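You operate a simulated robot arm through the tools that you are given. There is no shell and no other tool. Be economical: measure what you need, move in short steps, check, and stop when the job is done.

Carry out the task below with a simulated robot arm. There is one attempt and no reset: what you move stays moved.

JOB
Close nozzles 2 and 5, then give the three bottles on the rack a trial dose of water.
Fine: raise the rack to the 500 ml mark, dose once so that they fill to their line, lower it to Low and put the clamp back on.

Only the result counts: the job must be done as asked and must still hold three seconds after the hand-in. Knocking over, shifting, dropping, spilling or breaking anything else fails it.

ROBOT AND FRAMES
A 7-joint arm with a three-finger gripper on a trunk, on a base that drives. Base frame: it is fixed to the floor where the robot stands at the start and does not move with it; the origin is under the middle of the robot, x ahead of it, y to its left, z up; the surface under the hand at the start is at about z = 0.95. Units: m, degrees, N and s.
With the tool pointing down near the work surface it reaches from about 0.1 to 0.86 m from the robot's upright axis, wherever it stands. Its first joint turns from -166.0 to 166.0 degrees. Places, roughly: clamp lever [0.3, 0.1, 0.8]; dose button [0.4, -0.2, 0.8]; doser height knob [0.3, 0.3, 0.8]; nozzle five valve [0.6, 0.4, 1.3]; nozzle four valve [0.7, 0.3, 1.3]; nozzle one valve [0.7, -0.1, 1.3]; nozzle three valve [0.7, 0.1, 1.3]; nozzle two valve [0.7, 0, 1.3]; once-twice switch [0.6, -0.2, 1.7]; row five valve [0.9, 0.5, 1.4]; row four valve [1, 0.3, 1.4]; row one valve [1, -0.1, 1.5]; row three valve [1, 0.2, 1.5]; row two valve [1, 0.1, 1.5]; spill [3.4, -6.1, 0]; volume knob [0.4, -0.1, 0.8]. Payload 2.69 kg.
Tool frame: the origin (TCP) lies between the finger pads and is the grasp point; the fingertips stand 0.029 m ahead of it; z points along the fingers, y is the line along which they close. Largest opening 0.12 m; the body of the gripper starts 0.078 m behind the TCP.
Orientation is told as [roll, pitch, yaw] about the base's x, y, z axes, in that order, counted from this pose: with the fingers straight down and closing along the base's y, the tool's x points along the base's -x, its y along +y and its z along -z.

CONTROLS
- The arm moves only by the tool nudge_tool. Its argument "commands" is a list of rows, each a list of 7 numbers: the opening, from 0 (shut) to 1 (fully open), then the shift along the tool's x, y, z in m, then the turn, a rotation vector about the tool's x, y, z in degrees. In form: [[claw, tx, ty, tz, ax, ay, az], ...]. A call has 1 to 12 rows; each row shifts and turns the commanded pose from where the row before left it, along the tool's axes as they then stand. Rows are played at 5 a second. More than 0.05 m and 8.6 degrees between two rows, or a gripper value outside its range, and nothing of the call is played. Where a pose cannot be reached the arm comes as near as it can. A force on the tool above 40 N (or 10 N above the force at the start of the call, whichever is more), or a blocked arm, ends the call early, and 0.2 s more pass. The fingers move at their own pace and stop on an object; they squeeze with about 29 N. The grip force told is the motor's: it shows also when the fingers shut on nothing. Time passes only in rows, and 0.2 s behind the last, so rows that do not move let the fingers close. It gives the time, the measured TCP pose, the force on the tool (base axes), the opening and the grip force at its end, in the units of the frame above (readings bear some noise), with the torque about the TCP (base axes, N m) and any sound that the robot's microphone picked up, and new pictures: "pictures" is both (left out), scene, wrist or none.
- Cameras (640 x 400 px; columns grow to the right, rows downward): "scene" is now at [0.2131, 0.0367, 1.2332]; the picture's right is [0.45, -0.89, 0.01], its down [-0.54, -0.28, -0.80] and it looks along [0.71, 0.36, -0.60] (base axes); focal length 214 px, centre (320, 200). "wrist" rides on the gripper at [0.063, 0, -0.104] in the tool frame; the picture's right is [0.00, 1.00, 0.00], its down [-0.83, 0.00, -0.56] and it looks along [-0.56, 0.00, 0.83] (tool axes); focal length 275 px, centre (320, 200). There is no depth. A picture from a camera that has moved, and an enlarged one, comes with that camera's place and axes in the base frame and with its lens.
- move_column(by): slides the trunk up (or, below 0, down) by that many m; the arm and the scene camera ride with it, the base frame stays. It gives what a move gives, with no picture.
- steer(legs): drives the robot by 1 to 6 legs, each [ahead, left, turn to the left] in m, m and degrees, along the robot's own axes; the way and the turn of a leg run together, so that a leg with both is an arc; at most 1.5 m and 180 degrees a leg. The arm and the cameras ride along, it lands a little off, and it stops where it bumps. It gives what a move gives, and a new picture of the scene camera.
- turn_head(pan, tilt): turns the head with the scene camera to pan (to the left, within 86 degrees either way) and tilt (down, from -29 to 69), counted from straight ahead of the robot. It gives what a move gives, and a new picture of the scene camera.
- enlarge(camera, box): a new picture of the part [left, top, right, bottom] of that camera's present view, enlarged. No time passes.
- job_done(): hands the job in; it is judged then, once.

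Work in short steps. Places have to be worked out from the pictures, the camera data and where the tool is seen: move nearer, look again, correct. Check each grasp and each placing, and mend what went wrong. You have 120 turns and 260 pictures in all, those below and enlarged ones among them. Open the gripper and draw the arm clear of the work before you hand the job in, unless the task says otherwise; then end with one line.

The tools are called after "Request:" by a JSON object that holds its "fn" and its "kwargs". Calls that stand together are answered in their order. nudge_tool: Moves the arm, as the interface text tells. Its arguments: {"type":"object","properties":{"commands":{"type":"array","items":{"type":"array","items":{"type":"number"}}},"pictures":{"type":"string","enum":["both","scene","wrist","none"]}},"required":["commands"]} The other tools are called the same way: move_column (by) slides the trunk up or down; steer (legs) drives the base; turn_head (pan, tilt) turns the head that bears the scene camera; enlarge (camera, box) takes an enlarged picture of a part of a camera's view; job_done () hands the job in.

At the start:

```text
time: 0.0
ee_pos: [0.3527, 0.2842, 1.0139]
tcp_rot: [0.1, -1.9, 0.1]
ft_force: [-0.6, 0.1, 0.0]
wrist_torque: [0.0, 0.0, 0.0]
gripper_width: 0.1199
grasp_force: 0.1
trunk travel left (down, up): [-0.475, 0.138]
robot x, y, heading: [0.0014, -0.005, 0.1]
head pan, tilt: [27.0, 38.1]
```

scene: 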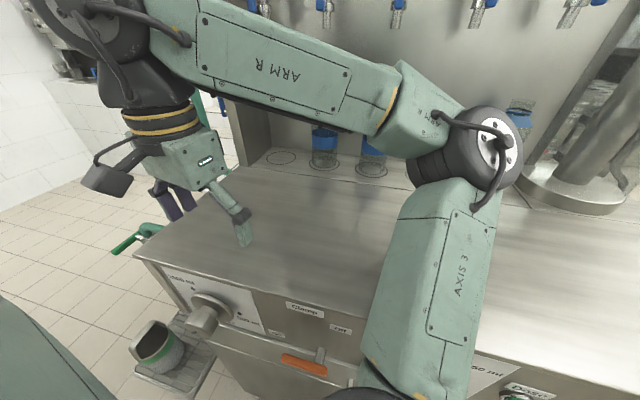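
wrist: 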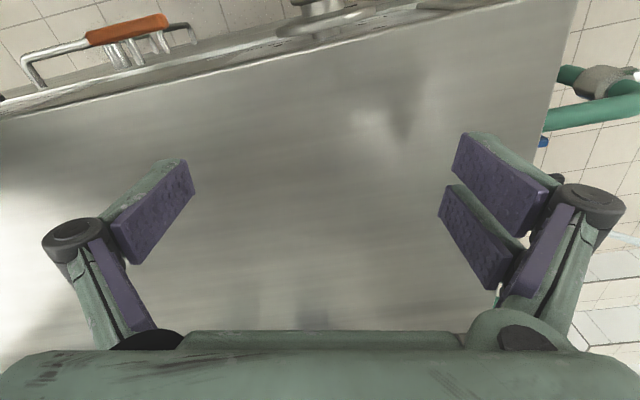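

The pictures show a dosing machine with front controls. I look around with the head first to read labels and valves.

Request:
{"fn": "turn_head", "kwargs": {"pan": 10, "tilt": 0}}

Request:
{"fn": "turn_head", "kwargs": {"pan": -30, "tilt": 0}}

Request:
{"fn": "turn_head", "kwargs": {"pan": -20, "tilt": 50}}

```text
time: 1.0
ee_pos: [0.3492, 0.2837, 1.014]
tcp_rot: [0.1, -2.5, -0.1]
ft_force: [0.1, 0.4, 0.1]
wrist_torque: [-0.03, 0.02, 0.0]
gripper_width: 0.1201
grasp_force: 0.0
trunk travel left (down, up): [-0.475, 0.138]
robot x, y, heading: [0.0011, 0.0012, 0.1]
head pan, tilt: [10.0, 0.0]
camera scene: at [0.2244, 0.0133, 1.2924], right [0.17, -0.98, 0.0], down [0.02, 0.0, -1.0], along [0.98, 0.17, 0.02], focal length 214 px, centre (320, 200)
```

scene: 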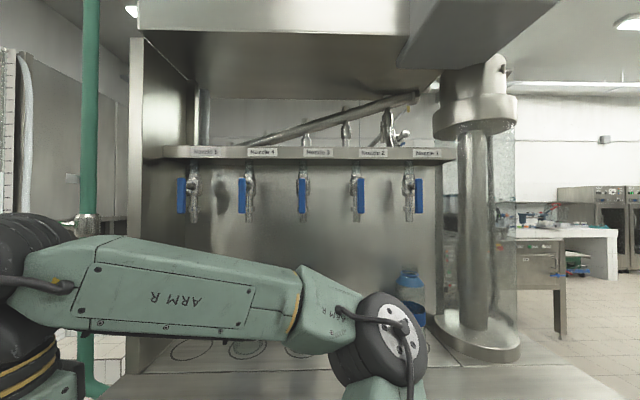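

```text
time: 2.1
ee_pos: [0.3508, 0.2833, 1.0128]
tcp_rot: [0.1, -2.5, -0.1]
ft_force: [-1.0, -0.4, -0.2]
wrist_torque: [0.0, -0.01, -0.01]
gripper_width: 0.1199
grasp_force: 0.0
trunk travel left (down, up): [-0.475, 0.138]
robot x, y, heading: [0.0001, -0.0005, -0.2]
head pan, tilt: [-30.0, 0.0]
camera scene: at [0.2134, -0.0474, 1.2919], right [-0.5, -0.87, -0.01], down [0.02, 0.0, -1.0], along [0.87, -0.5, 0.01], focal length 214 px, centre (320, 200)
```

scene: 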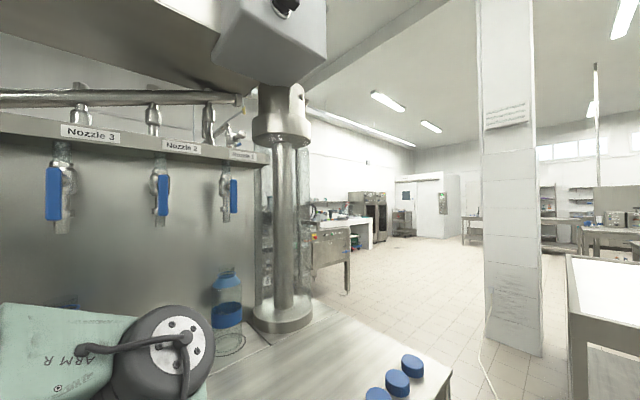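

```text
time: 3.3
ee_pos: [0.3494, 0.2842, 1.0124]
tcp_rot: [0.1, -2.5, -0.1]
ft_force: [-0.4, -0.2, 0.9]
wrist_torque: [-0.01, -0.01, 0.03]
gripper_width: 0.1199
grasp_force: 0.0
trunk travel left (down, up): [-0.475, 0.138]
robot x, y, heading: [-0.0026, -0.0004, 0.2]
head pan, tilt: [-20.0, 50.0]
camera scene: at [0.209, -0.0286, 1.214], right [-0.34, -0.94, -0.01], down [-0.71, 0.26, -0.66], along [0.62, -0.22, -0.76], focal length 214 px, centre (320, 200)
```

scene: 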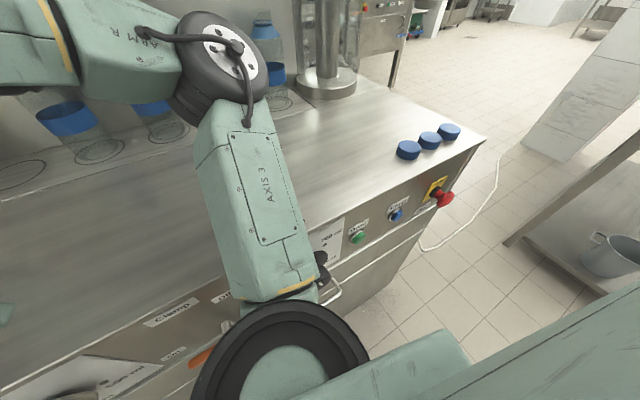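

I enlarge the front panel here, then look up at the switch and down at the left controls.

Request:
{"fn": "enlarge", "kwargs": {"camera": "scene", "box": [300, 160, 480, 300]}}

Request:
{"fn": "turn_head", "kwargs": {"pan": -20, "tilt": -28}}

Request:
{"fn": "turn_head", "kwargs": {"pan": 30, "tilt": 65}}

```text
2.86 times, centred on (390, 230) of scene
camera zoom: at [0.209, -0.0286, 1.214], right [-0.34, -0.94, -0.01], down [-0.71, 0.26, -0.66], along [0.62, -0.22, -0.76], focal length 613 px, centre (120, 114)
```

zoom: 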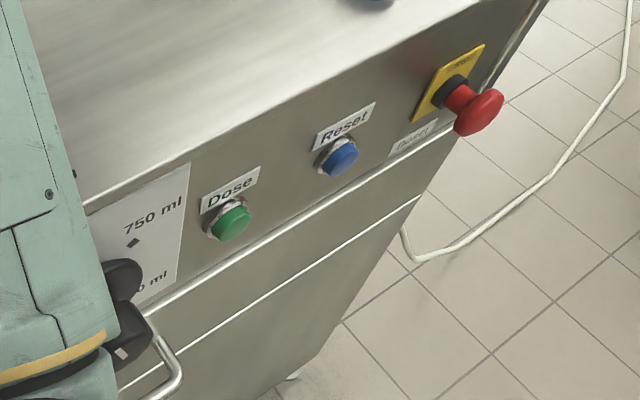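

```text
time: 4.8
ee_pos: [0.3508, 0.2834, 1.0121]
tcp_rot: [0.0, -2.5, -0.1]
ft_force: [0.3, 0.3, -0.6]
wrist_torque: [-0.02, 0.04, 0.02]
gripper_width: 0.12
grasp_force: 0.0
trunk travel left (down, up): [-0.475, 0.138]
robot x, y, heading: [-0.0041, 0.0026, -0.1]
head pan, tilt: [-20.0, -28.0]
camera scene: at [0.1979, -0.0257, 1.3308], right [-0.34, -0.94, -0.01], down [0.46, -0.16, -0.88], along [0.82, -0.3, 0.48], focal length 214 px, centre (320, 200)
```

scene: 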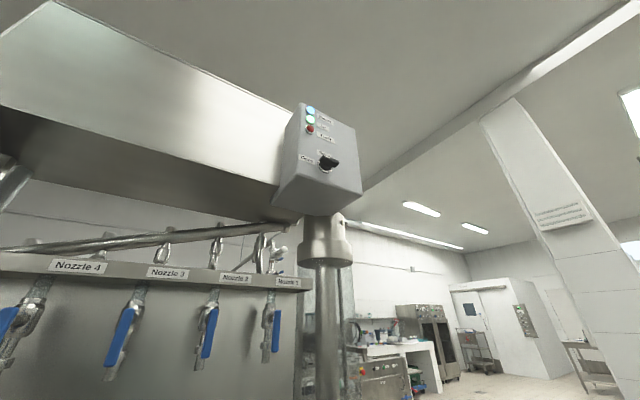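

```text
time: 6.5
ee_pos: [0.3499, 0.284, 1.0131]
tcp_rot: [0.1, -2.5, 0.0]
ft_force: [-0.3, -0.2, 0.3]
wrist_torque: [0.01, 0.01, -0.02]
gripper_width: 0.12
grasp_force: 0.0
trunk travel left (down, up): [-0.475, 0.138]
robot x, y, heading: [-0.0007, 0.0011, 0.1]
head pan, tilt: [30.0, 65.0]
camera scene: at [0.1891, 0.0283, 1.1954], right [0.5, -0.87, 0.01], down [-0.78, -0.45, -0.44], along [0.38, 0.21, -0.9], focal length 214 px, centre (320, 200)
```

scene: 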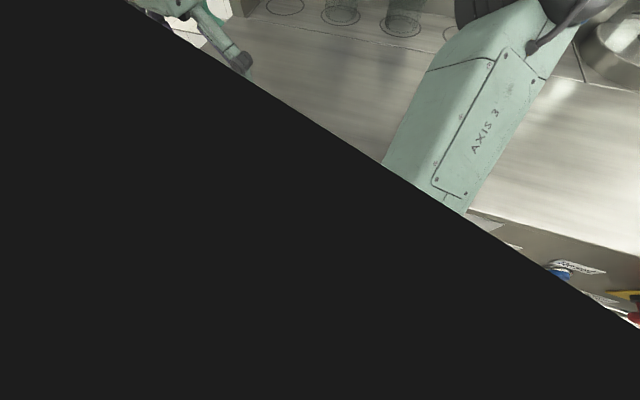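

Too close for an overview. I back up 0.6 m, then look at everything.

Request:
{"fn": "steer", "kwargs": {"legs": [[-0.6, 0, 0]]}}

Request:
{"fn": "turn_head", "kwargs": {"pan": 0, "tilt": 38}}

Request:
{"fn": "turn_head", "kwargs": {"pan": 0, "tilt": -10}}

Request:
{"fn": "enlarge", "kwargs": {"camera": "scene", "box": [350, 40, 510, 140]}}

Request:
{"fn": "enlarge", "kwargs": {"camera": "scene", "box": [160, 140, 480, 340]}}

```text
time: 9.9
ee_pos: [-0.2343, 0.2854, 1.0006]
tcp_rot: [-0.1, -0.8, -0.2]
ft_force: [0.1, -0.2, 0.0]
wrist_torque: [0.02, -0.01, 0.0]
gripper_width: 0.12
grasp_force: 0.2
trunk travel left (down, up): [-0.475, 0.138]
robot x, y, heading: [-0.6048, 0.0018, -0.3]
head pan, tilt: [30.0, 65.0]
camera scene: at [-0.3944, 0.0317, 1.1893], right [0.5, -0.87, 0.0], down [-0.79, -0.45, -0.42], along [0.37, 0.21, -0.91], focal length 214 px, centre (320, 200)
```

scene: 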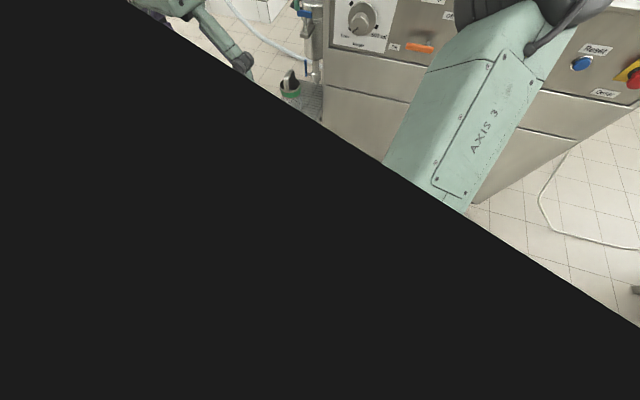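

```text
time: 10.8
ee_pos: [-0.2349, 0.2863, 1.0008]
tcp_rot: [-0.1, -0.8, -0.2]
ft_force: [-0.3, -0.7, -1.0]
wrist_torque: [0.01, -0.02, 0.0]
gripper_width: 0.12
grasp_force: 0.1
trunk travel left (down, up): [-0.475, 0.138]
robot x, y, heading: [-0.6017, 0.0005, -0.4]
head pan, tilt: [0.0, 38.0]
camera scene: at [-0.3607, 0.0013, 1.2245], right [0.0, -1.0, 0.0], down [-0.62, 0.0, -0.79], along [0.79, 0.0, -0.62], focal length 214 px, centre (320, 200)
```

scene: 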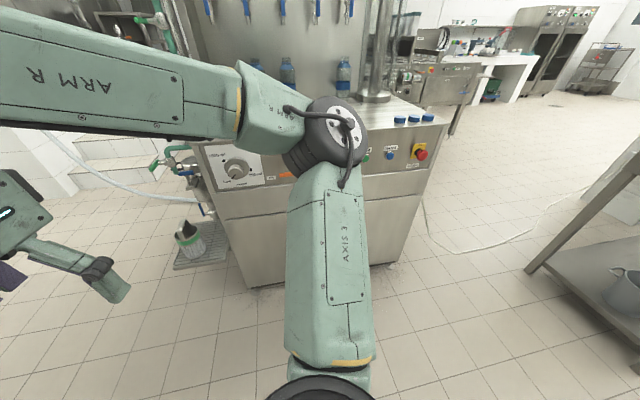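

```text
time: 12.0
ee_pos: [-0.2354, 0.2865, 1.0019]
tcp_rot: [-0.1, -0.8, -0.3]
ft_force: [-0.2, 0.2, 1.8]
wrist_torque: [-0.01, 0.05, 0.02]
gripper_width: 0.1202
grasp_force: 0.0
trunk travel left (down, up): [-0.475, 0.138]
robot x, y, heading: [-0.5994, 0.0025, -0.2]
head pan, tilt: [0.0, -10.0]
camera scene: at [-0.3626, 0.0013, 1.3005], right [0.0, -1.0, 0.0], down [0.17, 0.0, -0.98], along [0.98, 0.0, 0.17], focal length 214 px, centre (320, 200)
```

scene: 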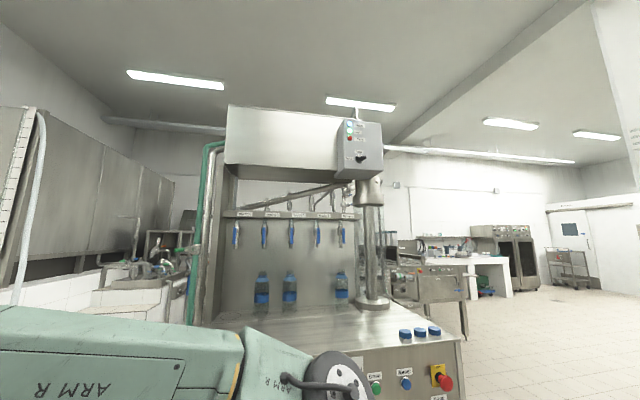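

```text
4.00 times, centred on (430, 90) of scene
camera zoom: at [-0.3626, 0.0013, 1.3005], right [0.0, -1.0, 0.0], down [0.17, 0.0, -0.98], along [0.98, 0.0, 0.17], focal length 858 px, centre (-120, 640)
```

zoom: 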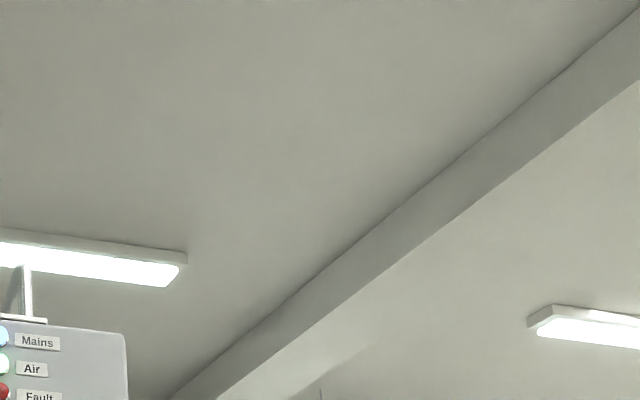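

```text
2.00 times, centred on (320, 240) of scene
camera zoom: at [-0.3626, 0.0013, 1.3005], right [0.0, -1.0, 0.0], down [0.17, 0.0, -0.98], along [0.98, 0.0, 0.17], focal length 429 px, centre (320, 120)
```

zoom: 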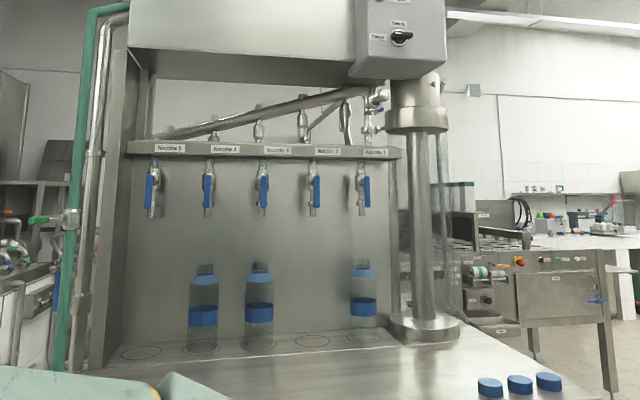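

I enlarge the switch and the nozzle valves, then tilt down and move the arm out of the way to read the front panel.

Request:
{"fn": "enlarge", "kwargs": {"camera": "scene", "box": [330, 110, 394, 180]}}

Request:
{"fn": "enlarge", "kwargs": {"camera": "scene", "box": [220, 170, 370, 264]}}

Request:
{"fn": "turn_head", "kwargs": {"pan": 12, "tilt": 38}}

Request:
{"fn": "enlarge", "kwargs": {"camera": "scene", "box": [200, 120, 360, 220]}}

Request:
{"fn": "enlarge", "kwargs": {"camera": "scene", "box": [380, 90, 540, 190]}}

```text
5.71 times, centred on (362, 145) of scene
camera zoom: at [-0.3626, 0.0013, 1.3005], right [0.0, -1.0, 0.0], down [0.17, 0.0, -0.98], along [0.98, 0.0, 0.17], focal length 1226 px, centre (80, 514)
```

zoom: 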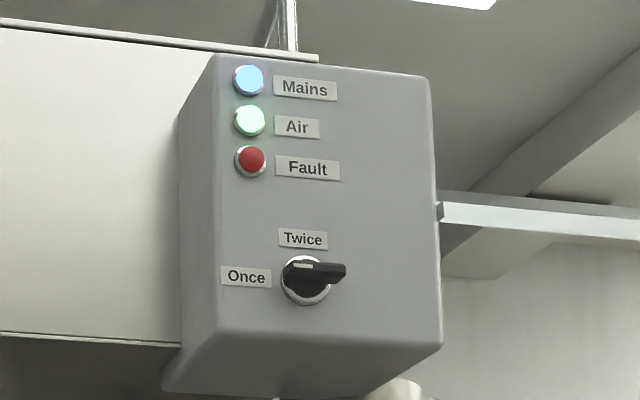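

```text
4.26 times, centred on (295, 217) of scene
camera zoom: at [-0.3626, 0.0013, 1.3005], right [0.0, -1.0, 0.0], down [0.17, 0.0, -0.98], along [0.98, 0.0, 0.17], focal length 913 px, centre (426, 128)
```

zoom: 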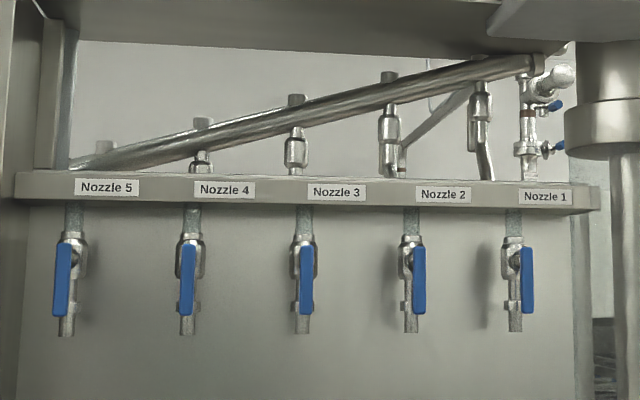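

```text
time: 13.1
ee_pos: [-0.2352, 0.2859, 1.0013]
tcp_rot: [-0.1, -0.8, -0.1]
ft_force: [0.1, 1.1, 0.2]
wrist_torque: [0.0, 0.02, -0.01]
gripper_width: 0.12
grasp_force: 0.1
trunk travel left (down, up): [-0.475, 0.138]
robot x, y, heading: [-0.6017, 0.0002, -0.3]
head pan, tilt: [12.0, 38.0]
camera scene: at [-0.3625, 0.0192, 1.2247], right [0.2, -0.98, 0.0], down [-0.6, -0.13, -0.79], along [0.77, 0.16, -0.61], focal length 214 px, centre (320, 200)
```

scene: 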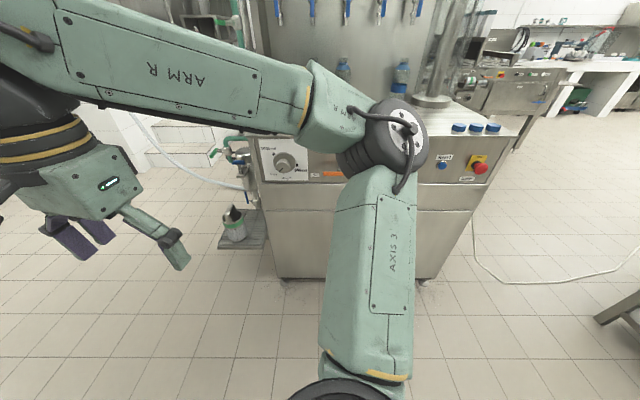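

```text
4.00 times, centred on (280, 170) of scene
camera zoom: at [-0.3625, 0.0192, 1.2247], right [0.2, -0.98, 0.0], down [-0.6, -0.13, -0.79], along [0.77, 0.16, -0.61], focal length 858 px, centre (480, 320)
```

zoom: 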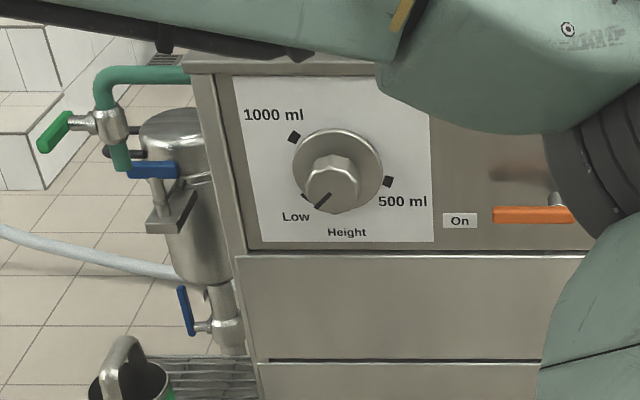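

```text
4.00 times, centred on (460, 140) of scene
camera zoom: at [-0.3625, 0.0192, 1.2247], right [0.2, -0.98, 0.0], down [-0.6, -0.13, -0.79], along [0.77, 0.16, -0.61], focal length 858 px, centre (-240, 440)
```

zoom: 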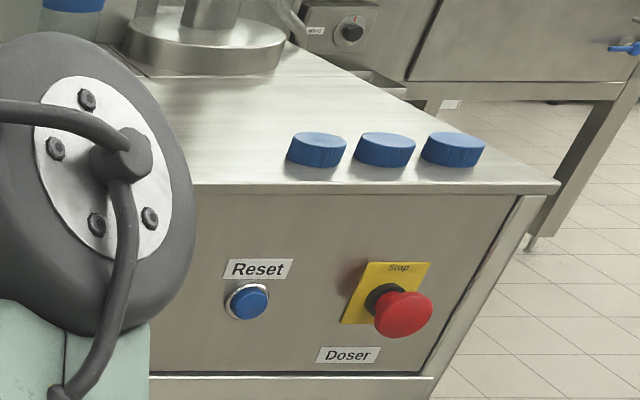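

The doser knob is at Low, the clamp at On. I need views of the hidden front panel and of the volume knob, so I turn the tool to point forward (also needed for the front controls) and look with the wrist camera.

Request:
{"fn": "nudge_tool", "kwargs": {"commands": [[0.5, 0, 0, 0, 0, -8.2, 0], [0.5, 0, 0, 0, 0, -8.2, 0], [0.5, 0, 0, 0, 0, -8.2, 0], [0.5, 0, 0, 0, 0, -8.2, 0], [0.5, 0, 0, 0, 0, -8.2, 0], [0.5, 0, 0, 0, 0, -8.2, 0], [0.5, 0, 0, 0, 0, -8.2, 0], [0.5, 0, 0, 0, 0, -8.2, 0], [0.5, 0, 0, 0, 0, -8.2, 0], [0.5, 0, 0, 0, 0, -8.2, 0], [0.5, 0, 0, 0, 0, -7.5, 0], [0.5, 0, 0, 0, 0, 0, 0]], "pictures": "both"}}

```text
time: 15.7
ee_pos: [0.0087, 0.2764, 0.8081]
tcp_rot: [0.3, -84.3, -0.1]
ft_force: [-0.6, 0.4, -0.8]
wrist_torque: [0.02, -0.04, 0.01]
gripper_width: 0.06
grasp_force: 0.1
out of reach, approached as far as the arm can: row 3, 4, 5, 6, 7, 8, 9, 10, 11
trunk travel left (down, up): [-0.475, 0.138]
robot x, y, heading: [-0.6004, -0.0002, -0.3]
head pan, tilt: [12.0, 38.0]
camera scene: at [-0.3623, 0.0193, 1.2246], right [0.21, -0.98, 0.0], down [-0.6, -0.13, -0.79], along [0.77, 0.16, -0.62], focal length 214 px, centre (320, 200)
camera wrist: at [-0.1017, 0.2756, 0.7554], right [0.0, 1.0, 0.0], down [-0.47, 0.0, 0.88], along [0.88, 0.0, 0.47], focal length 275 px, centre (320, 200)
```

scene: 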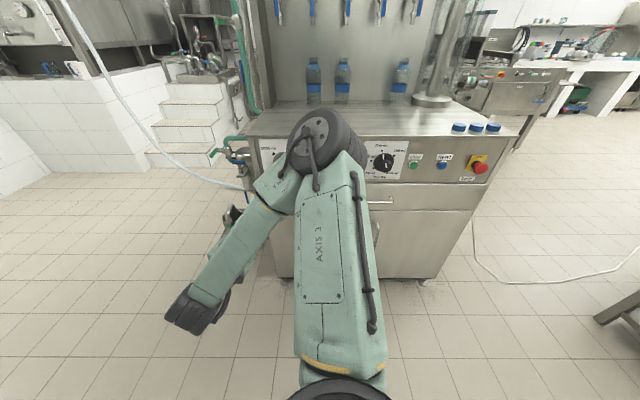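
wrist: 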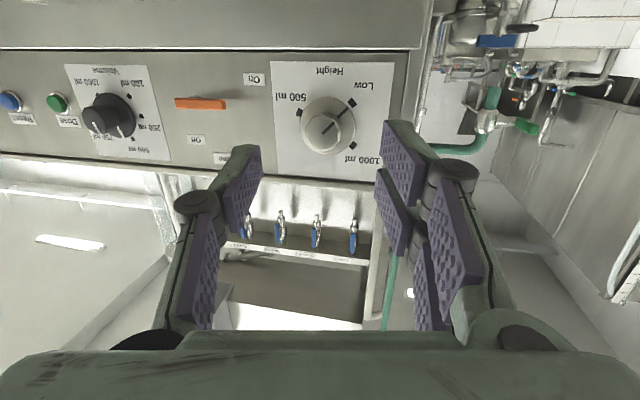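

Both views now show the controls; I enlarge the volume knob, the bottles and the clamp.

Request:
{"fn": "enlarge", "kwargs": {"camera": "scene", "box": [352, 130, 448, 190]}}

Request:
{"fn": "enlarge", "kwargs": {"camera": "wrist", "box": [0, 50, 240, 200]}}

Request:
{"fn": "enlarge", "kwargs": {"camera": "wrist", "box": [170, 50, 410, 200]}}

Request:
{"fn": "enlarge", "kwargs": {"camera": "scene", "box": [290, 40, 430, 120]}}

```text
6.67 times, centred on (400, 160) of scene
camera zoom: at [-0.3623, 0.0193, 1.2246], right [0.21, -0.98, 0.0], down [-0.6, -0.13, -0.79], along [0.77, 0.16, -0.62], focal length 1430 px, centre (-213, 467)
```

zoom: 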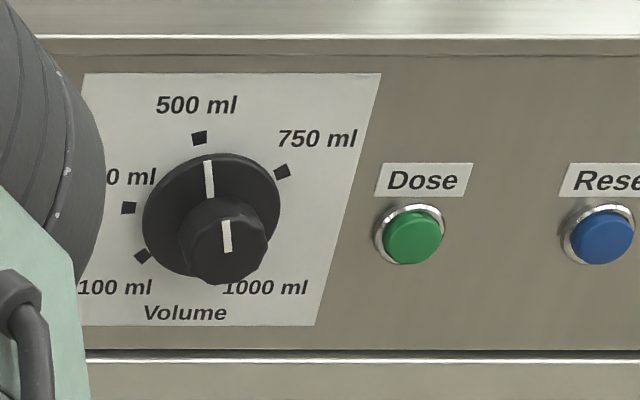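

```text
2.67 times, centred on (120, 125) of wrist
camera zoom: at [-0.1017, 0.2756, 0.7554], right [0.0, 1.0, 0.0], down [-0.47, 0.0, 0.88], along [0.88, 0.0, 0.47], focal length 734 px, centre (853, 400)
```

zoom: 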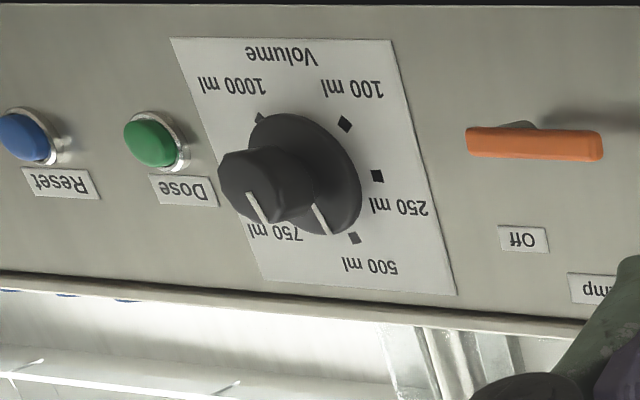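

```text
2.67 times, centred on (290, 125) of wrist
camera zoom: at [-0.1017, 0.2756, 0.7554], right [0.0, 1.0, 0.0], down [-0.47, 0.0, 0.88], along [0.88, 0.0, 0.47], focal length 734 px, centre (400, 400)
```

zoom: 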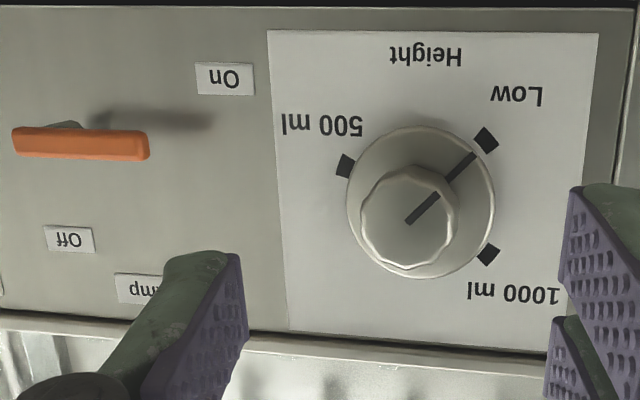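

```text
4.57 times, centred on (360, 80) of scene
camera zoom: at [-0.3623, 0.0193, 1.2246], right [0.21, -0.98, 0.0], down [-0.6, -0.13, -0.79], along [0.77, 0.16, -0.62], focal length 980 px, centre (137, 749)
```

zoom: 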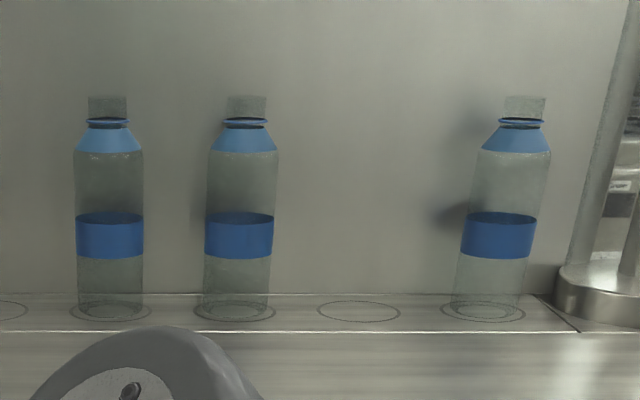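

The volume knob stands near 500 ml, the height knob at Low, and the clamp lever at On. I'll close the nozzle valves first, so I raise the tool to nozzle height while still clear of the machine.

Request:
{"fn": "nudge_tool", "kwargs": {"commands": [[0.1, -0.045, 0, -0.02, 0, 0, 0], [0.1, -0.045, 0, -0.02, 0, 0, 0], [0.1, -0.045, 0, -0.02, 0, 0, 0], [0.1, -0.045, 0, -0.02, 0, 0, 0], [0.1, -0.045, 0, -0.01, 0, 0, 0], [0.1, -0.045, 0, 0, 0, 0, 0], [0.1, -0.045, 0, 0, 0, 0, 0], [0.1, -0.045, 0, 0, 0, 0, 0], [0.1, -0.045, 0, 0, 0, 0, 0], [0.1, -0.045, 0, 0, 0, 0, 0], [0.1, -0.03, 0, 0, 0, -4, 0], [0.1, 0, 0, 0, 0, 0, 0]]}}

```text
time: 18.3
ee_pos: [0.0384, 0.2742, 1.2134]
tcp_rot: [-1.2, -88.5, 1.2]
ft_force: [-0.2, -0.7, 0.1]
wrist_torque: [-0.01, -0.01, 0.01]
gripper_width: 0.0121
grasp_force: 0.0
out of reach, approached as far as the arm can: row 1, 2, 3, 4, 5
trunk travel left (down, up): [-0.475, 0.138]
robot x, y, heading: [-0.6006, 0.0021, -0.2]
head pan, tilt: [12.0, 38.0]
camera scene: at [-0.3625, 0.0192, 1.2246], right [0.21, -0.98, 0.0], down [-0.6, -0.13, -0.79], along [0.77, 0.16, -0.62], focal length 214 px, centre (320, 200)
camera wrist: at [-0.068, 0.273, 1.1539], right [0.0, 1.0, -0.01], down [-0.53, 0.0, 0.85], along [0.85, 0.0, 0.53], focal length 275 px, centre (320, 200)
```

scene: 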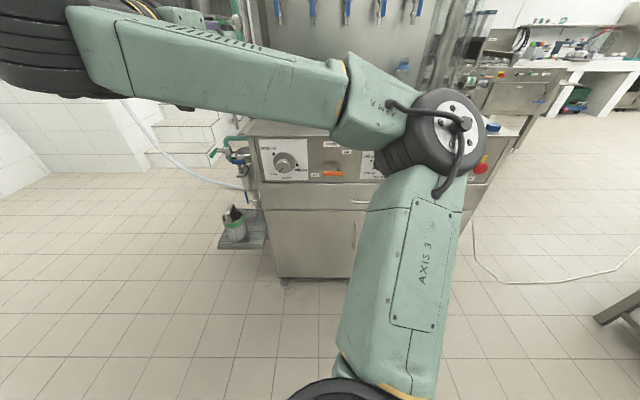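
wrist: 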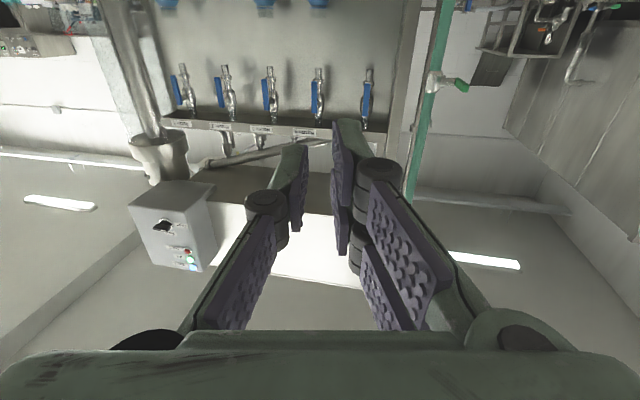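

The wrist camera sees the nozzle valves upside down (nozzle 5 is right-most). I enlarge to inspect their handles and stops.

Request:
{"fn": "enlarge", "kwargs": {"camera": "wrist", "box": [160, 50, 400, 200]}}

Request:
{"fn": "enlarge", "kwargs": {"camera": "wrist", "box": [120, 180, 216, 280]}}

```text
2.67 times, centred on (280, 125) of wrist
camera zoom: at [-0.068, 0.273, 1.1539], right [0.0, 1.0, -0.01], down [-0.53, 0.0, 0.85], along [0.85, 0.0, 0.53], focal length 734 px, centre (427, 400)
```

zoom: 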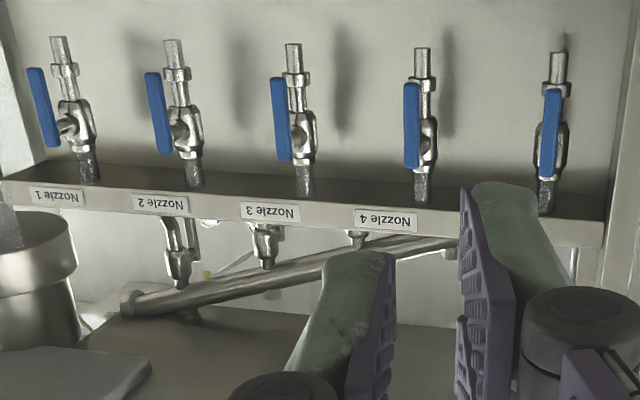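

```text
4.00 times, centred on (168, 230) of wrist
camera zoom: at [-0.068, 0.273, 1.1539], right [0.0, 1.0, -0.01], down [-0.53, 0.0, 0.85], along [0.85, 0.0, 0.53], focal length 1101 px, centre (928, 80)
```

zoom: 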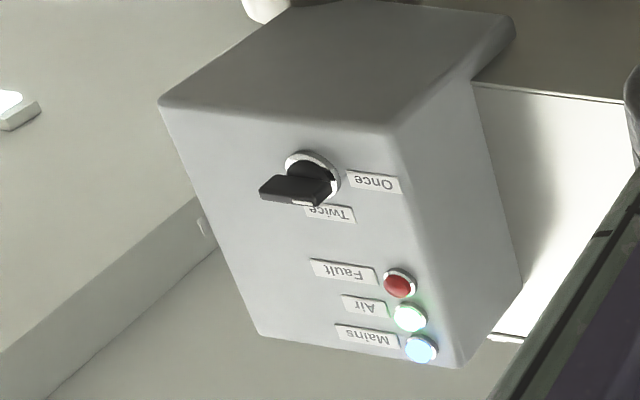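

Handles hang down on pivots facing the robot; I raise the tool a little and drive toward nozzle 5, left and ahead.

Request:
{"fn": "nudge_tool", "kwargs": {"commands": [[0, -0.045, 0, 0, 0, 0, 0], [0, -0.045, 0, 0, 0, 0, 0], [0, 0, 0, 0, 0, 0, 0], [0, 0, 0, 0, 0, 0, 0]], "pictures": "none"}}

Request:
{"fn": "steer", "kwargs": {"legs": [[0, 0.14, 0], [0.42, 0, 0]]}}

Request:
{"fn": "nudge_tool", "kwargs": {"commands": [[0, 0, 0, 0, 0, 0, 0]], "pictures": "wrist"}}

```text
time: 19.3
ee_pos: [0.0383, 0.2703, 1.3055]
tcp_rot: [-0.4, -88.5, 0.4]
ft_force: [-0.1, -0.9, 0.0]
wrist_torque: [0.0, 0.01, 0.02]
gripper_width: 0.0001
grasp_force: 28.6
trunk travel left (down, up): [-0.475, 0.138]
robot x, y, heading: [-0.6011, 0.0036, -0.3]
head pan, tilt: [12.0, 38.0]
```

```text
time: 23.2
ee_pos: [0.4601, 0.4047, 1.3056]
tcp_rot: [-0.7, -88.5, 0.5]
ft_force: [0.0, 1.0, -0.1]
wrist_torque: [-0.01, -0.01, 0.0]
gripper_width: 0.0
grasp_force: 28.8
trunk travel left (down, up): [-0.475, 0.138]
robot x, y, heading: [-0.1791, 0.135, -0.5]
head pan, tilt: [12.0, 38.0]
camera scene: at [0.0582, 0.1534, 1.2245], right [0.2, -0.98, 0.0], down [-0.6, -0.13, -0.79], along [0.77, 0.16, -0.62], focal length 214 px, centre (320, 200)
```

scene: 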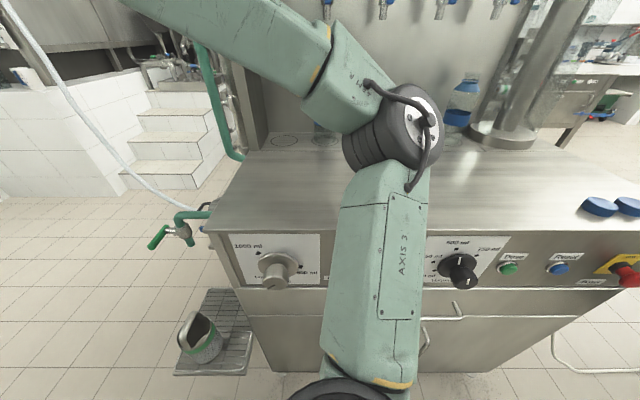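

```text
time: 23.6
ee_pos: [0.4596, 0.405, 1.3063]
tcp_rot: [-0.3, -88.5, 0.2]
ft_force: [0.5, -0.1, -0.6]
wrist_torque: [0.02, 0.01, 0.0]
gripper_width: 0.0
grasp_force: 28.7
trunk travel left (down, up): [-0.475, 0.138]
robot x, y, heading: [-0.1824, 0.1376, -0.4]
head pan, tilt: [12.0, 38.0]
camera wrist: at [0.3528, 0.4037, 1.2447], right [0.0, 1.0, 0.0], down [-0.53, 0.0, 0.85], along [0.85, 0.0, 0.53], focal length 275 px, centre (320, 200)
```

wrist: 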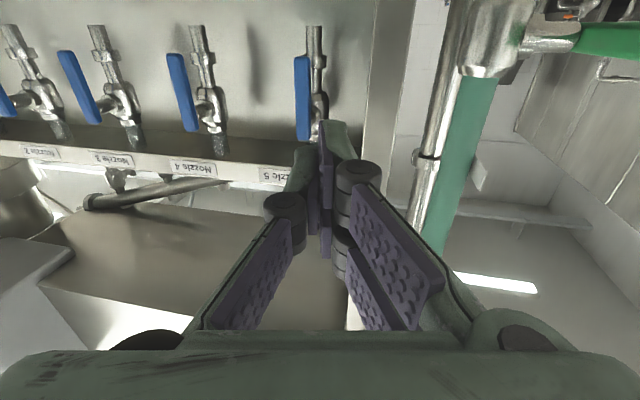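

Nozzle 5's handle is at about (0.635, 0.386), from z 1.265 to 1.34. I set the closed fingers to its left, a little lower, and drive in.

Request:
{"fn": "nudge_tool", "kwargs": {"commands": [[0, 0.012, 0.008, 0, 0, 0, 0], [0, 0.012, 0, 0, 0, 0, 0], [0, 0, 0, 0, 0, 0, 0]], "pictures": "none"}}

Request:
{"fn": "steer", "kwargs": {"legs": [[0.1, 0, 0]]}}

Request:
{"fn": "nudge_tool", "kwargs": {"commands": [[0, 0, 0, 0, 0, 0, 0]], "pictures": "wrist"}}

```text
time: 24.4
ee_pos: [0.458, 0.4103, 1.2813]
tcp_rot: [-1.3, -88.6, 1.2]
ft_force: [0.1, -0.4, -0.1]
wrist_torque: [-0.03, -0.02, 0.01]
gripper_width: 0.0001
grasp_force: 28.7
trunk travel left (down, up): [-0.475, 0.138]
robot x, y, heading: [-0.1841, 0.1346, -0.2]
head pan, tilt: [12.0, 38.0]
```

```text
time: 25.6
ee_pos: [0.5577, 0.4116, 1.282]
tcp_rot: [-1.1, -88.5, 1.0]
ft_force: [0.0, -0.3, 0.1]
wrist_torque: [0.0, -0.01, 0.01]
gripper_width: 0.0001
grasp_force: 29.0
trunk travel left (down, up): [-0.475, 0.138]
robot x, y, heading: [-0.0839, 0.1346, -0.1]
head pan, tilt: [12.0, 38.0]
camera scene: at [0.1576, 0.1532, 1.2244], right [0.2, -0.98, 0.0], down [-0.6, -0.13, -0.79], along [0.77, 0.16, -0.62], focal length 214 px, centre (320, 200)
```

scene: 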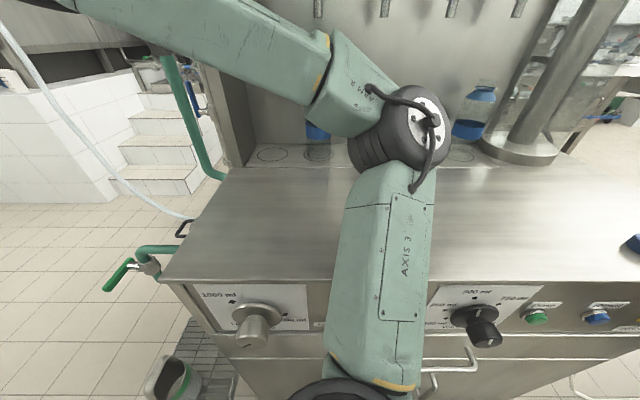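

```text
time: 26.0
ee_pos: [0.558, 0.4112, 1.2811]
tcp_rot: [-1.5, -88.5, 1.5]
ft_force: [-0.1, 0.5, -0.2]
wrist_torque: [0.04, -0.02, 0.03]
gripper_width: 0.0001
grasp_force: 28.3
trunk travel left (down, up): [-0.475, 0.138]
robot x, y, heading: [-0.0814, 0.1345, -0.3]
head pan, tilt: [12.0, 38.0]
camera wrist: at [0.4512, 0.4108, 1.2209], right [0.0, 1.0, -0.01], down [-0.53, 0.0, 0.85], along [0.85, 0.0, 0.53], focal length 275 px, centre (320, 200)
```

wrist: 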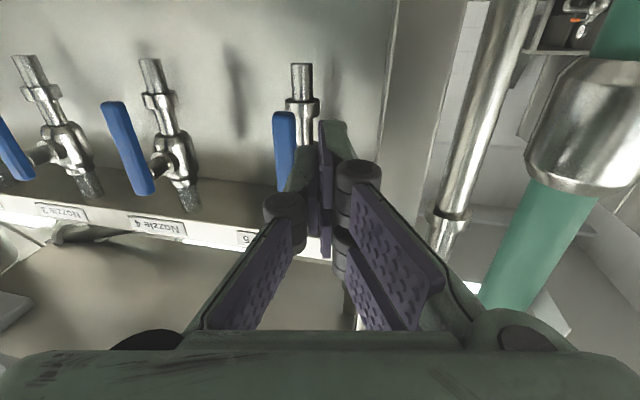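

The fingertips are just left of the handle with a 7 mm gap. I move forward 45 mm beside it.

Request:
{"fn": "nudge_tool", "kwargs": {"commands": [[0, 0, 0, 0.02, 0, 0, 0], [0, 0, 0, 0.025, 0, 0, 0], [0, 0, 0, 0, 0, 0, 0]], "pictures": "wrist"}}

```text
time: 26.8
ee_pos: [0.603, 0.4107, 1.2802]
tcp_rot: [-0.6, -88.5, 0.6]
ft_force: [0.4, -0.5, 1.1]
wrist_torque: [-0.02, -0.01, -0.01]
gripper_width: 0.0
grasp_force: 28.2
trunk travel left (down, up): [-0.475, 0.138]
robot x, y, heading: [-0.0805, 0.1334, -0.2]
head pan, tilt: [12.0, 38.0]
camera wrist: at [0.4968, 0.4101, 1.2191], right [0.0, 1.0, 0.0], down [-0.53, 0.0, 0.85], along [0.85, 0.0, 0.53], focal length 275 px, centre (320, 200)
```

wrist: 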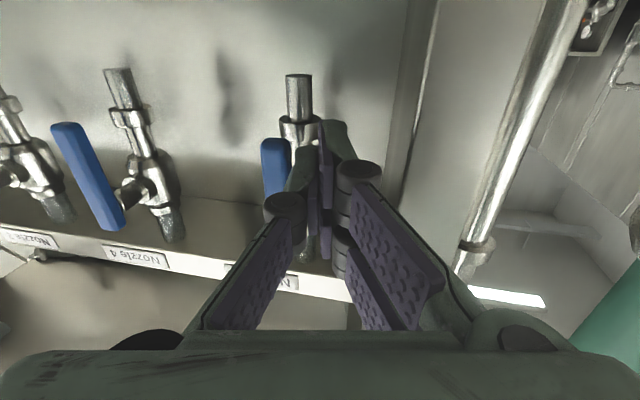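

I begin pushing the handle rightward along its arc, first two small steps to learn whether it turns that way.

Request:
{"fn": "nudge_tool", "kwargs": {"commands": [[0, 0, -0.015, 0, 0, 0, 0], [0, 0, -0.012, 0, 0, 0, 0], [0, 0, -0.009, 0, 0, 0, 0], [0, 0, 0, 0, 0, 0, 0]], "pictures": "wrist"}}

```text
time: 27.4
ee_pos: [0.5986, 0.4006, 1.281]
tcp_rot: [-17.6, -88.8, 19.4]
ft_force: [-5.9, 6.2, -2.6]
wrist_torque: [-0.01, 0.01, 0.07]
gripper_width: 0.0
grasp_force: 28.6
trunk travel left (down, up): [-0.475, 0.138]
robot x, y, heading: [-0.0803, 0.1368, 0.0]
head pan, tilt: [12.0, 38.0]
stopped in row 2: the force on the tool passed its limit at 49 N (the readings are from after the stop); the commanded pose is now the measured one
camera wrist: at [0.4925, 0.3974, 1.2193], right [-0.03, 1.0, -0.01], down [-0.54, -0.01, 0.84], along [0.84, 0.03, 0.54], focal length 275 px, centre (320, 200)
```

wrist: 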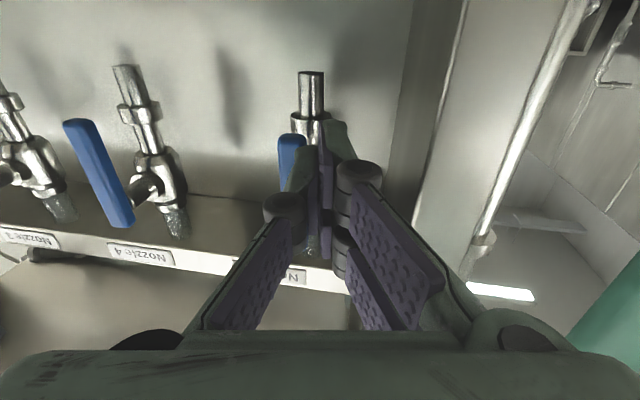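

It is blocked that way, so it must turn to the left (+y). I back out, roll the tool by 90° to be slim next to the side panel, and move to the handle's right side.

Request:
{"fn": "nudge_tool", "kwargs": {"commands": [[0, 0, 0.005, -0.04, 0, 0, 0], [0, 0, -0.04, -0.01, 0, 0, 0], [0, 0, 0, 0, 0, 0, -8.2], [0, 0, 0, 0, 0, 0, -8.2], [0, 0, 0, 0, 0, 0, -8.2], [0, 0, 0, 0, 0, 0, -8.2], [0, 0, 0, 0, 0, 0, -8.2], [0, 0, 0, 0, 0, 0, -8.2], [0, 0, 0, 0, 0, 0, -8.2], [0, 0, 0, 0, 0, 0, -8.2], [0, 0, 0, 0, 0, 0, -8.2], [0, 0, 0, 0, 0, 0, -8.2]], "pictures": "none"}}

Request:
{"fn": "nudge_tool", "kwargs": {"commands": [[0, 0, 0, 0, 0, 0, -8], [0, 0, 0, 0, 0, 0, 0]], "pictures": "wrist"}}

```text
time: 30.0
ee_pos: [0.5493, 0.3461, 1.1452]
tcp_rot: [-89.1, -8.4, 91.2]
ft_force: [-0.1, -0.1, 0.0]
wrist_torque: [0.01, -0.02, -0.03]
gripper_width: 0.0
grasp_force: 28.7
out of reach, approached as far as the arm can: row 10, 11, 12
trunk travel left (down, up): [-0.475, 0.138]
robot x, y, heading: [-0.0804, 0.1331, -0.2]
head pan, tilt: [12.0, 38.0]
```

```text
time: 30.6
ee_pos: [0.5437, 0.3418, 1.0949]
tcp_rot: [-89.0, -0.5, 91.3]
ft_force: [0.4, -0.6, -1.1]
wrist_torque: [0.0, 0.0, -0.02]
gripper_width: 0.0
grasp_force: 28.3
out of reach, approached as far as the arm can: row 1
trunk travel left (down, up): [-0.475, 0.138]
robot x, y, heading: [-0.0798, 0.1368, -0.2]
head pan, tilt: [12.0, 38.0]
camera wrist: at [0.44, 0.277, 1.0949], right [-0.02, 0.0, -1.0], down [-0.57, 0.82, 0.01], along [0.82, 0.57, -0.01], focal length 275 px, centre (320, 200)
```

wrist: 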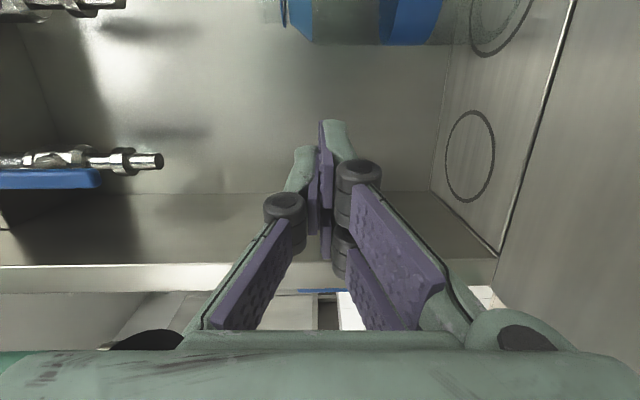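

The roll pushed the arm down to its reach limit; raising the trunk by 0.13 m should give the height back.

Request:
{"fn": "move_column", "kwargs": {"by": 0.135}}

Request:
{"fn": "nudge_tool", "kwargs": {"commands": [[0, 0, -0.02, 0, 0, 0, 0], [0, 0, -0.02, 0, 0, 0, 0], [0, 0, 0, 0, 0, 0, 0]], "pictures": "wrist"}}

```text
time: 32.2
ee_pos: [0.5431, 0.3429, 1.2295]
tcp_rot: [-89.0, -0.6, 91.3]
ft_force: [0.2, -0.6, 0.0]
wrist_torque: [0.03, 0.0, 0.0]
gripper_width: 0.0
grasp_force: 28.3
trunk travel left (down, up): [-0.61, 0.003]
robot x, y, heading: [-0.0809, 0.1338, -0.3]
head pan, tilt: [12.0, 38.0]
```

```text
time: 33.0
ee_pos: [0.5433, 0.3435, 1.23]
tcp_rot: [-89.0, -0.5, 91.3]
ft_force: [-0.1, 0.4, 0.6]
wrist_torque: [0.0, 0.0, 0.02]
gripper_width: 0.0
grasp_force: 28.2
out of reach, approached as far as the arm can: row 1, 2
trunk travel left (down, up): [-0.61, 0.003]
robot x, y, heading: [-0.0794, 0.1346, -0.0]
head pan, tilt: [12.0, 38.0]
camera wrist: at [0.44, 0.2771, 1.2303], right [-0.02, 0.01, -1.0], down [-0.57, 0.82, 0.01], along [0.82, 0.57, -0.01], focal length 275 px, centre (320, 200)
```

wrist: 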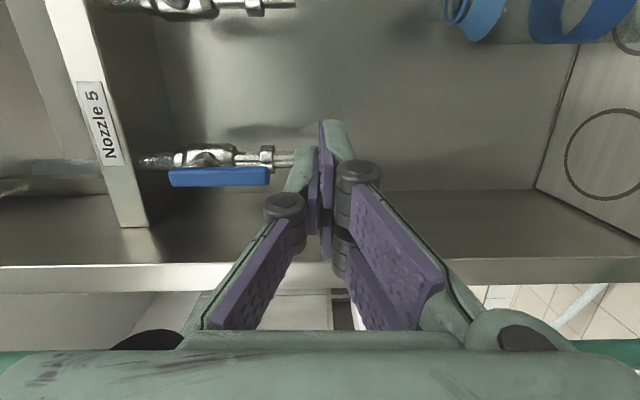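

I roll back by about 17° to regain reach, then rise 5 cm.

Request:
{"fn": "nudge_tool", "kwargs": {"commands": [[0, 0, 0, 0, 0, 0, 8.5], [0, 0, 0, 0, 0, 0, 8.5], [0, -0.008, -0.024, 0, 0, 0, 0], [0, -0.008, -0.024, 0, 0, 0, 0], [0, 0, 0, 0, 0, 0, 0]], "pictures": "wrist"}}

```text
time: 34.2
ee_pos: [0.5438, 0.3437, 1.2795]
tcp_rot: [-89.0, -17.6, 91.0]
ft_force: [-0.9, -0.1, 0.4]
wrist_torque: [-0.03, 0.02, 0.02]
gripper_width: 0.0001
grasp_force: 28.9
trunk travel left (down, up): [-0.61, 0.003]
robot x, y, heading: [-0.079, 0.1362, 0.1]
head pan, tilt: [12.0, 38.0]
camera wrist: at [0.4396, 0.282, 1.2623], right [-0.02, 0.3, -0.95], down [-0.57, 0.78, 0.26], along [0.82, 0.55, 0.15], focal length 275 px, centre (320, 200)
```

wrist: 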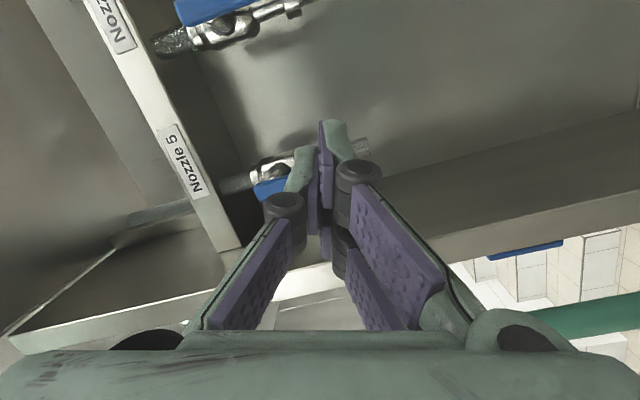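

Good position. I go forward 6 cm and start pushing the handle to the left.

Request:
{"fn": "nudge_tool", "kwargs": {"commands": [[0, 0, 0, 0.03, 0, 0, 0], [0, 0, 0, 0.03, 0, 0, 0], [0, -0.026, 0.0072, 0, 0, 0, 0], [0, -0.0177, 0.0088, 0, 0, 0, 0], [0, 0, 0, 0, 0, 0, 0]], "pictures": "wrist"}}

```text
time: 35.4
ee_pos: [0.6037, 0.3921, 1.2765]
tcp_rot: [-88.9, -17.7, 91.0]
ft_force: [-0.8, -0.3, -0.7]
wrist_torque: [0.0, 0.01, -0.01]
gripper_width: 0.0001
grasp_force: 28.7
trunk travel left (down, up): [-0.61, 0.003]
robot x, y, heading: [-0.0766, 0.1366, -0.1]
head pan, tilt: [12.0, 38.0]
camera wrist: at [0.4994, 0.33, 1.2589], right [-0.02, 0.3, -0.95], down [-0.57, 0.78, 0.26], along [0.82, 0.55, 0.15], focal length 275 px, centre (320, 200)
```

wrist: 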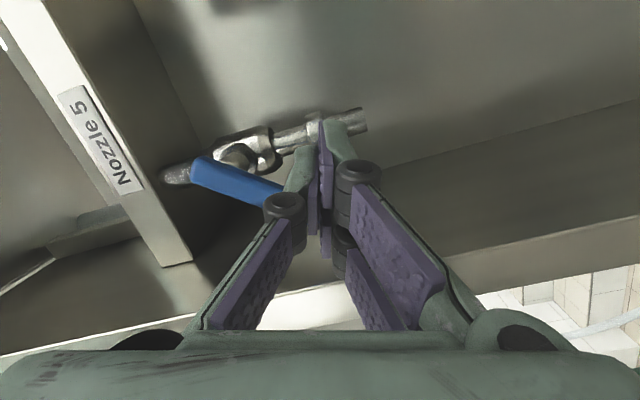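

The handle is turning. I continue along the arc to horizontal.

Request:
{"fn": "nudge_tool", "kwargs": {"commands": [[0, -0.0194, 0.0016, 0, 0, 0, 0], [0, -0.019, -0.0051, 0, 0, 0, 0], [0, -0.016, -0.0113, 0, 0, 0, 0], [0, -0.0091, -0.0117, 0, 0, 0, 0], [0, 0, 0, 0, 0, 0, 0]], "pictures": "wrist"}}

```text
time: 36.0
ee_pos: [0.6039, 0.4167, 1.2866]
tcp_rot: [-88.4, -17.1, 89.6]
ft_force: [-1.9, -9.9, -1.8]
wrist_torque: [-0.06, 0.02, 0.16]
gripper_width: 0.0002
grasp_force: 28.4
trunk travel left (down, up): [-0.61, 0.003]
robot x, y, heading: [-0.0813, 0.1369, -0.0]
head pan, tilt: [12.0, 38.0]
stopped in row 3: the force on the tool passed its limit at 45 N (the readings are from after the stop); the commanded pose is now the measured one
camera wrist: at [0.4991, 0.3574, 1.2706], right [-0.03, 0.29, -0.96], down [-0.55, 0.79, 0.26], along [0.83, 0.53, 0.14], focal length 275 px, centre (320, 200)
```

wrist: 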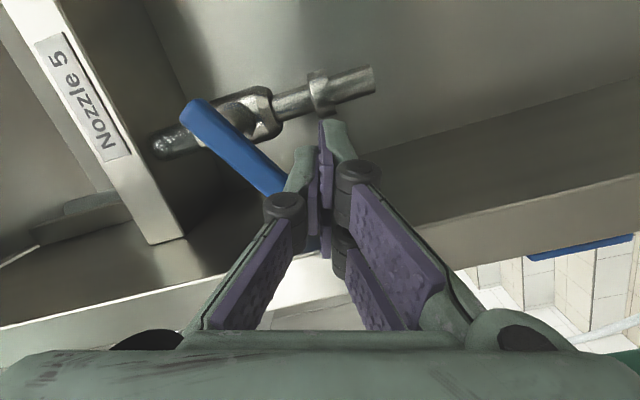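

The push stopped at about 45°, perhaps because the finger or hand met the side panel. I look closely.

Request:
{"fn": "enlarge", "kwargs": {"camera": "wrist", "box": [140, 70, 460, 270]}}

Request:
{"fn": "turn_head", "kwargs": {"pan": 40, "tilt": 5}}

```text
2.00 times, centred on (300, 170) of wrist
camera zoom: at [0.4991, 0.3574, 1.2706], right [-0.03, 0.29, -0.96], down [-0.55, 0.79, 0.26], along [0.83, 0.53, 0.14], focal length 551 px, centre (360, 260)
```

zoom: 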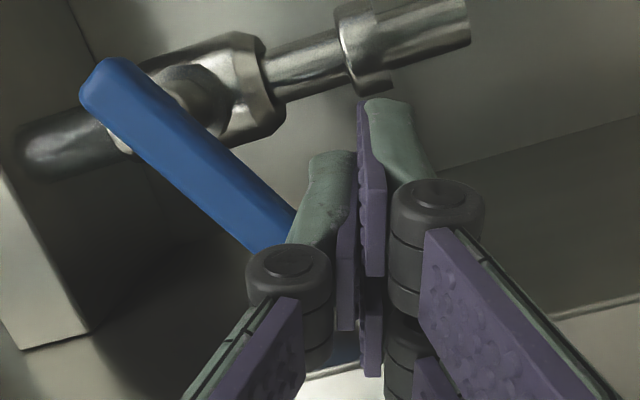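

```text
time: 37.0
ee_pos: [0.603, 0.4182, 1.2863]
tcp_rot: [-88.4, -17.2, 89.8]
ft_force: [0.9, -12.5, 0.8]
wrist_torque: [-0.07, 0.02, 0.15]
gripper_width: 0.0002
grasp_force: 28.3
trunk travel left (down, up): [-0.61, 0.003]
robot x, y, heading: [-0.0806, 0.137, -0.4]
head pan, tilt: [40.0, 5.0]
camera scene: at [0.1434, 0.1935, 1.4124], right [0.64, -0.77, 0.0], down [-0.07, -0.05, -1.0], along [0.77, 0.64, -0.09], focal length 214 px, centre (320, 200)
```

scene: 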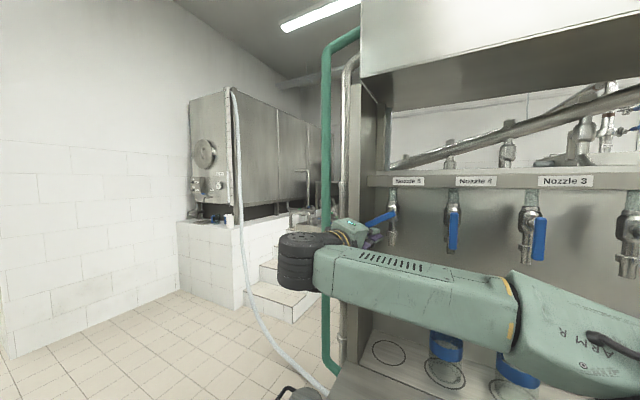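

Request:
{"fn": "enlarge", "kwargs": {"camera": "scene", "box": [320, 170, 448, 250]}}

```text
5.00 times, centred on (384, 210) of scene
camera zoom: at [0.1434, 0.1935, 1.4124], right [0.64, -0.77, 0.0], down [-0.07, -0.05, -1.0], along [0.77, 0.64, -0.09], focal length 1072 px, centre (0, 150)
```

zoom: 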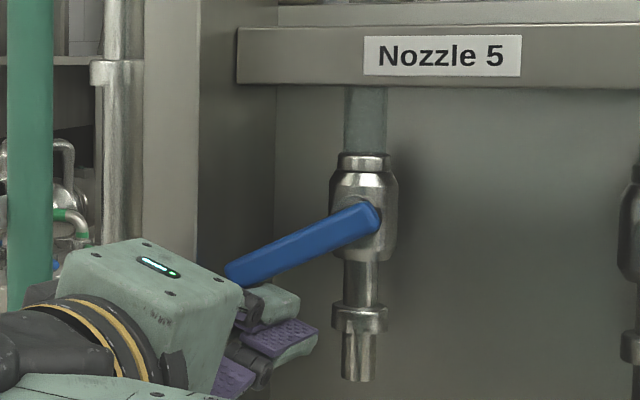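

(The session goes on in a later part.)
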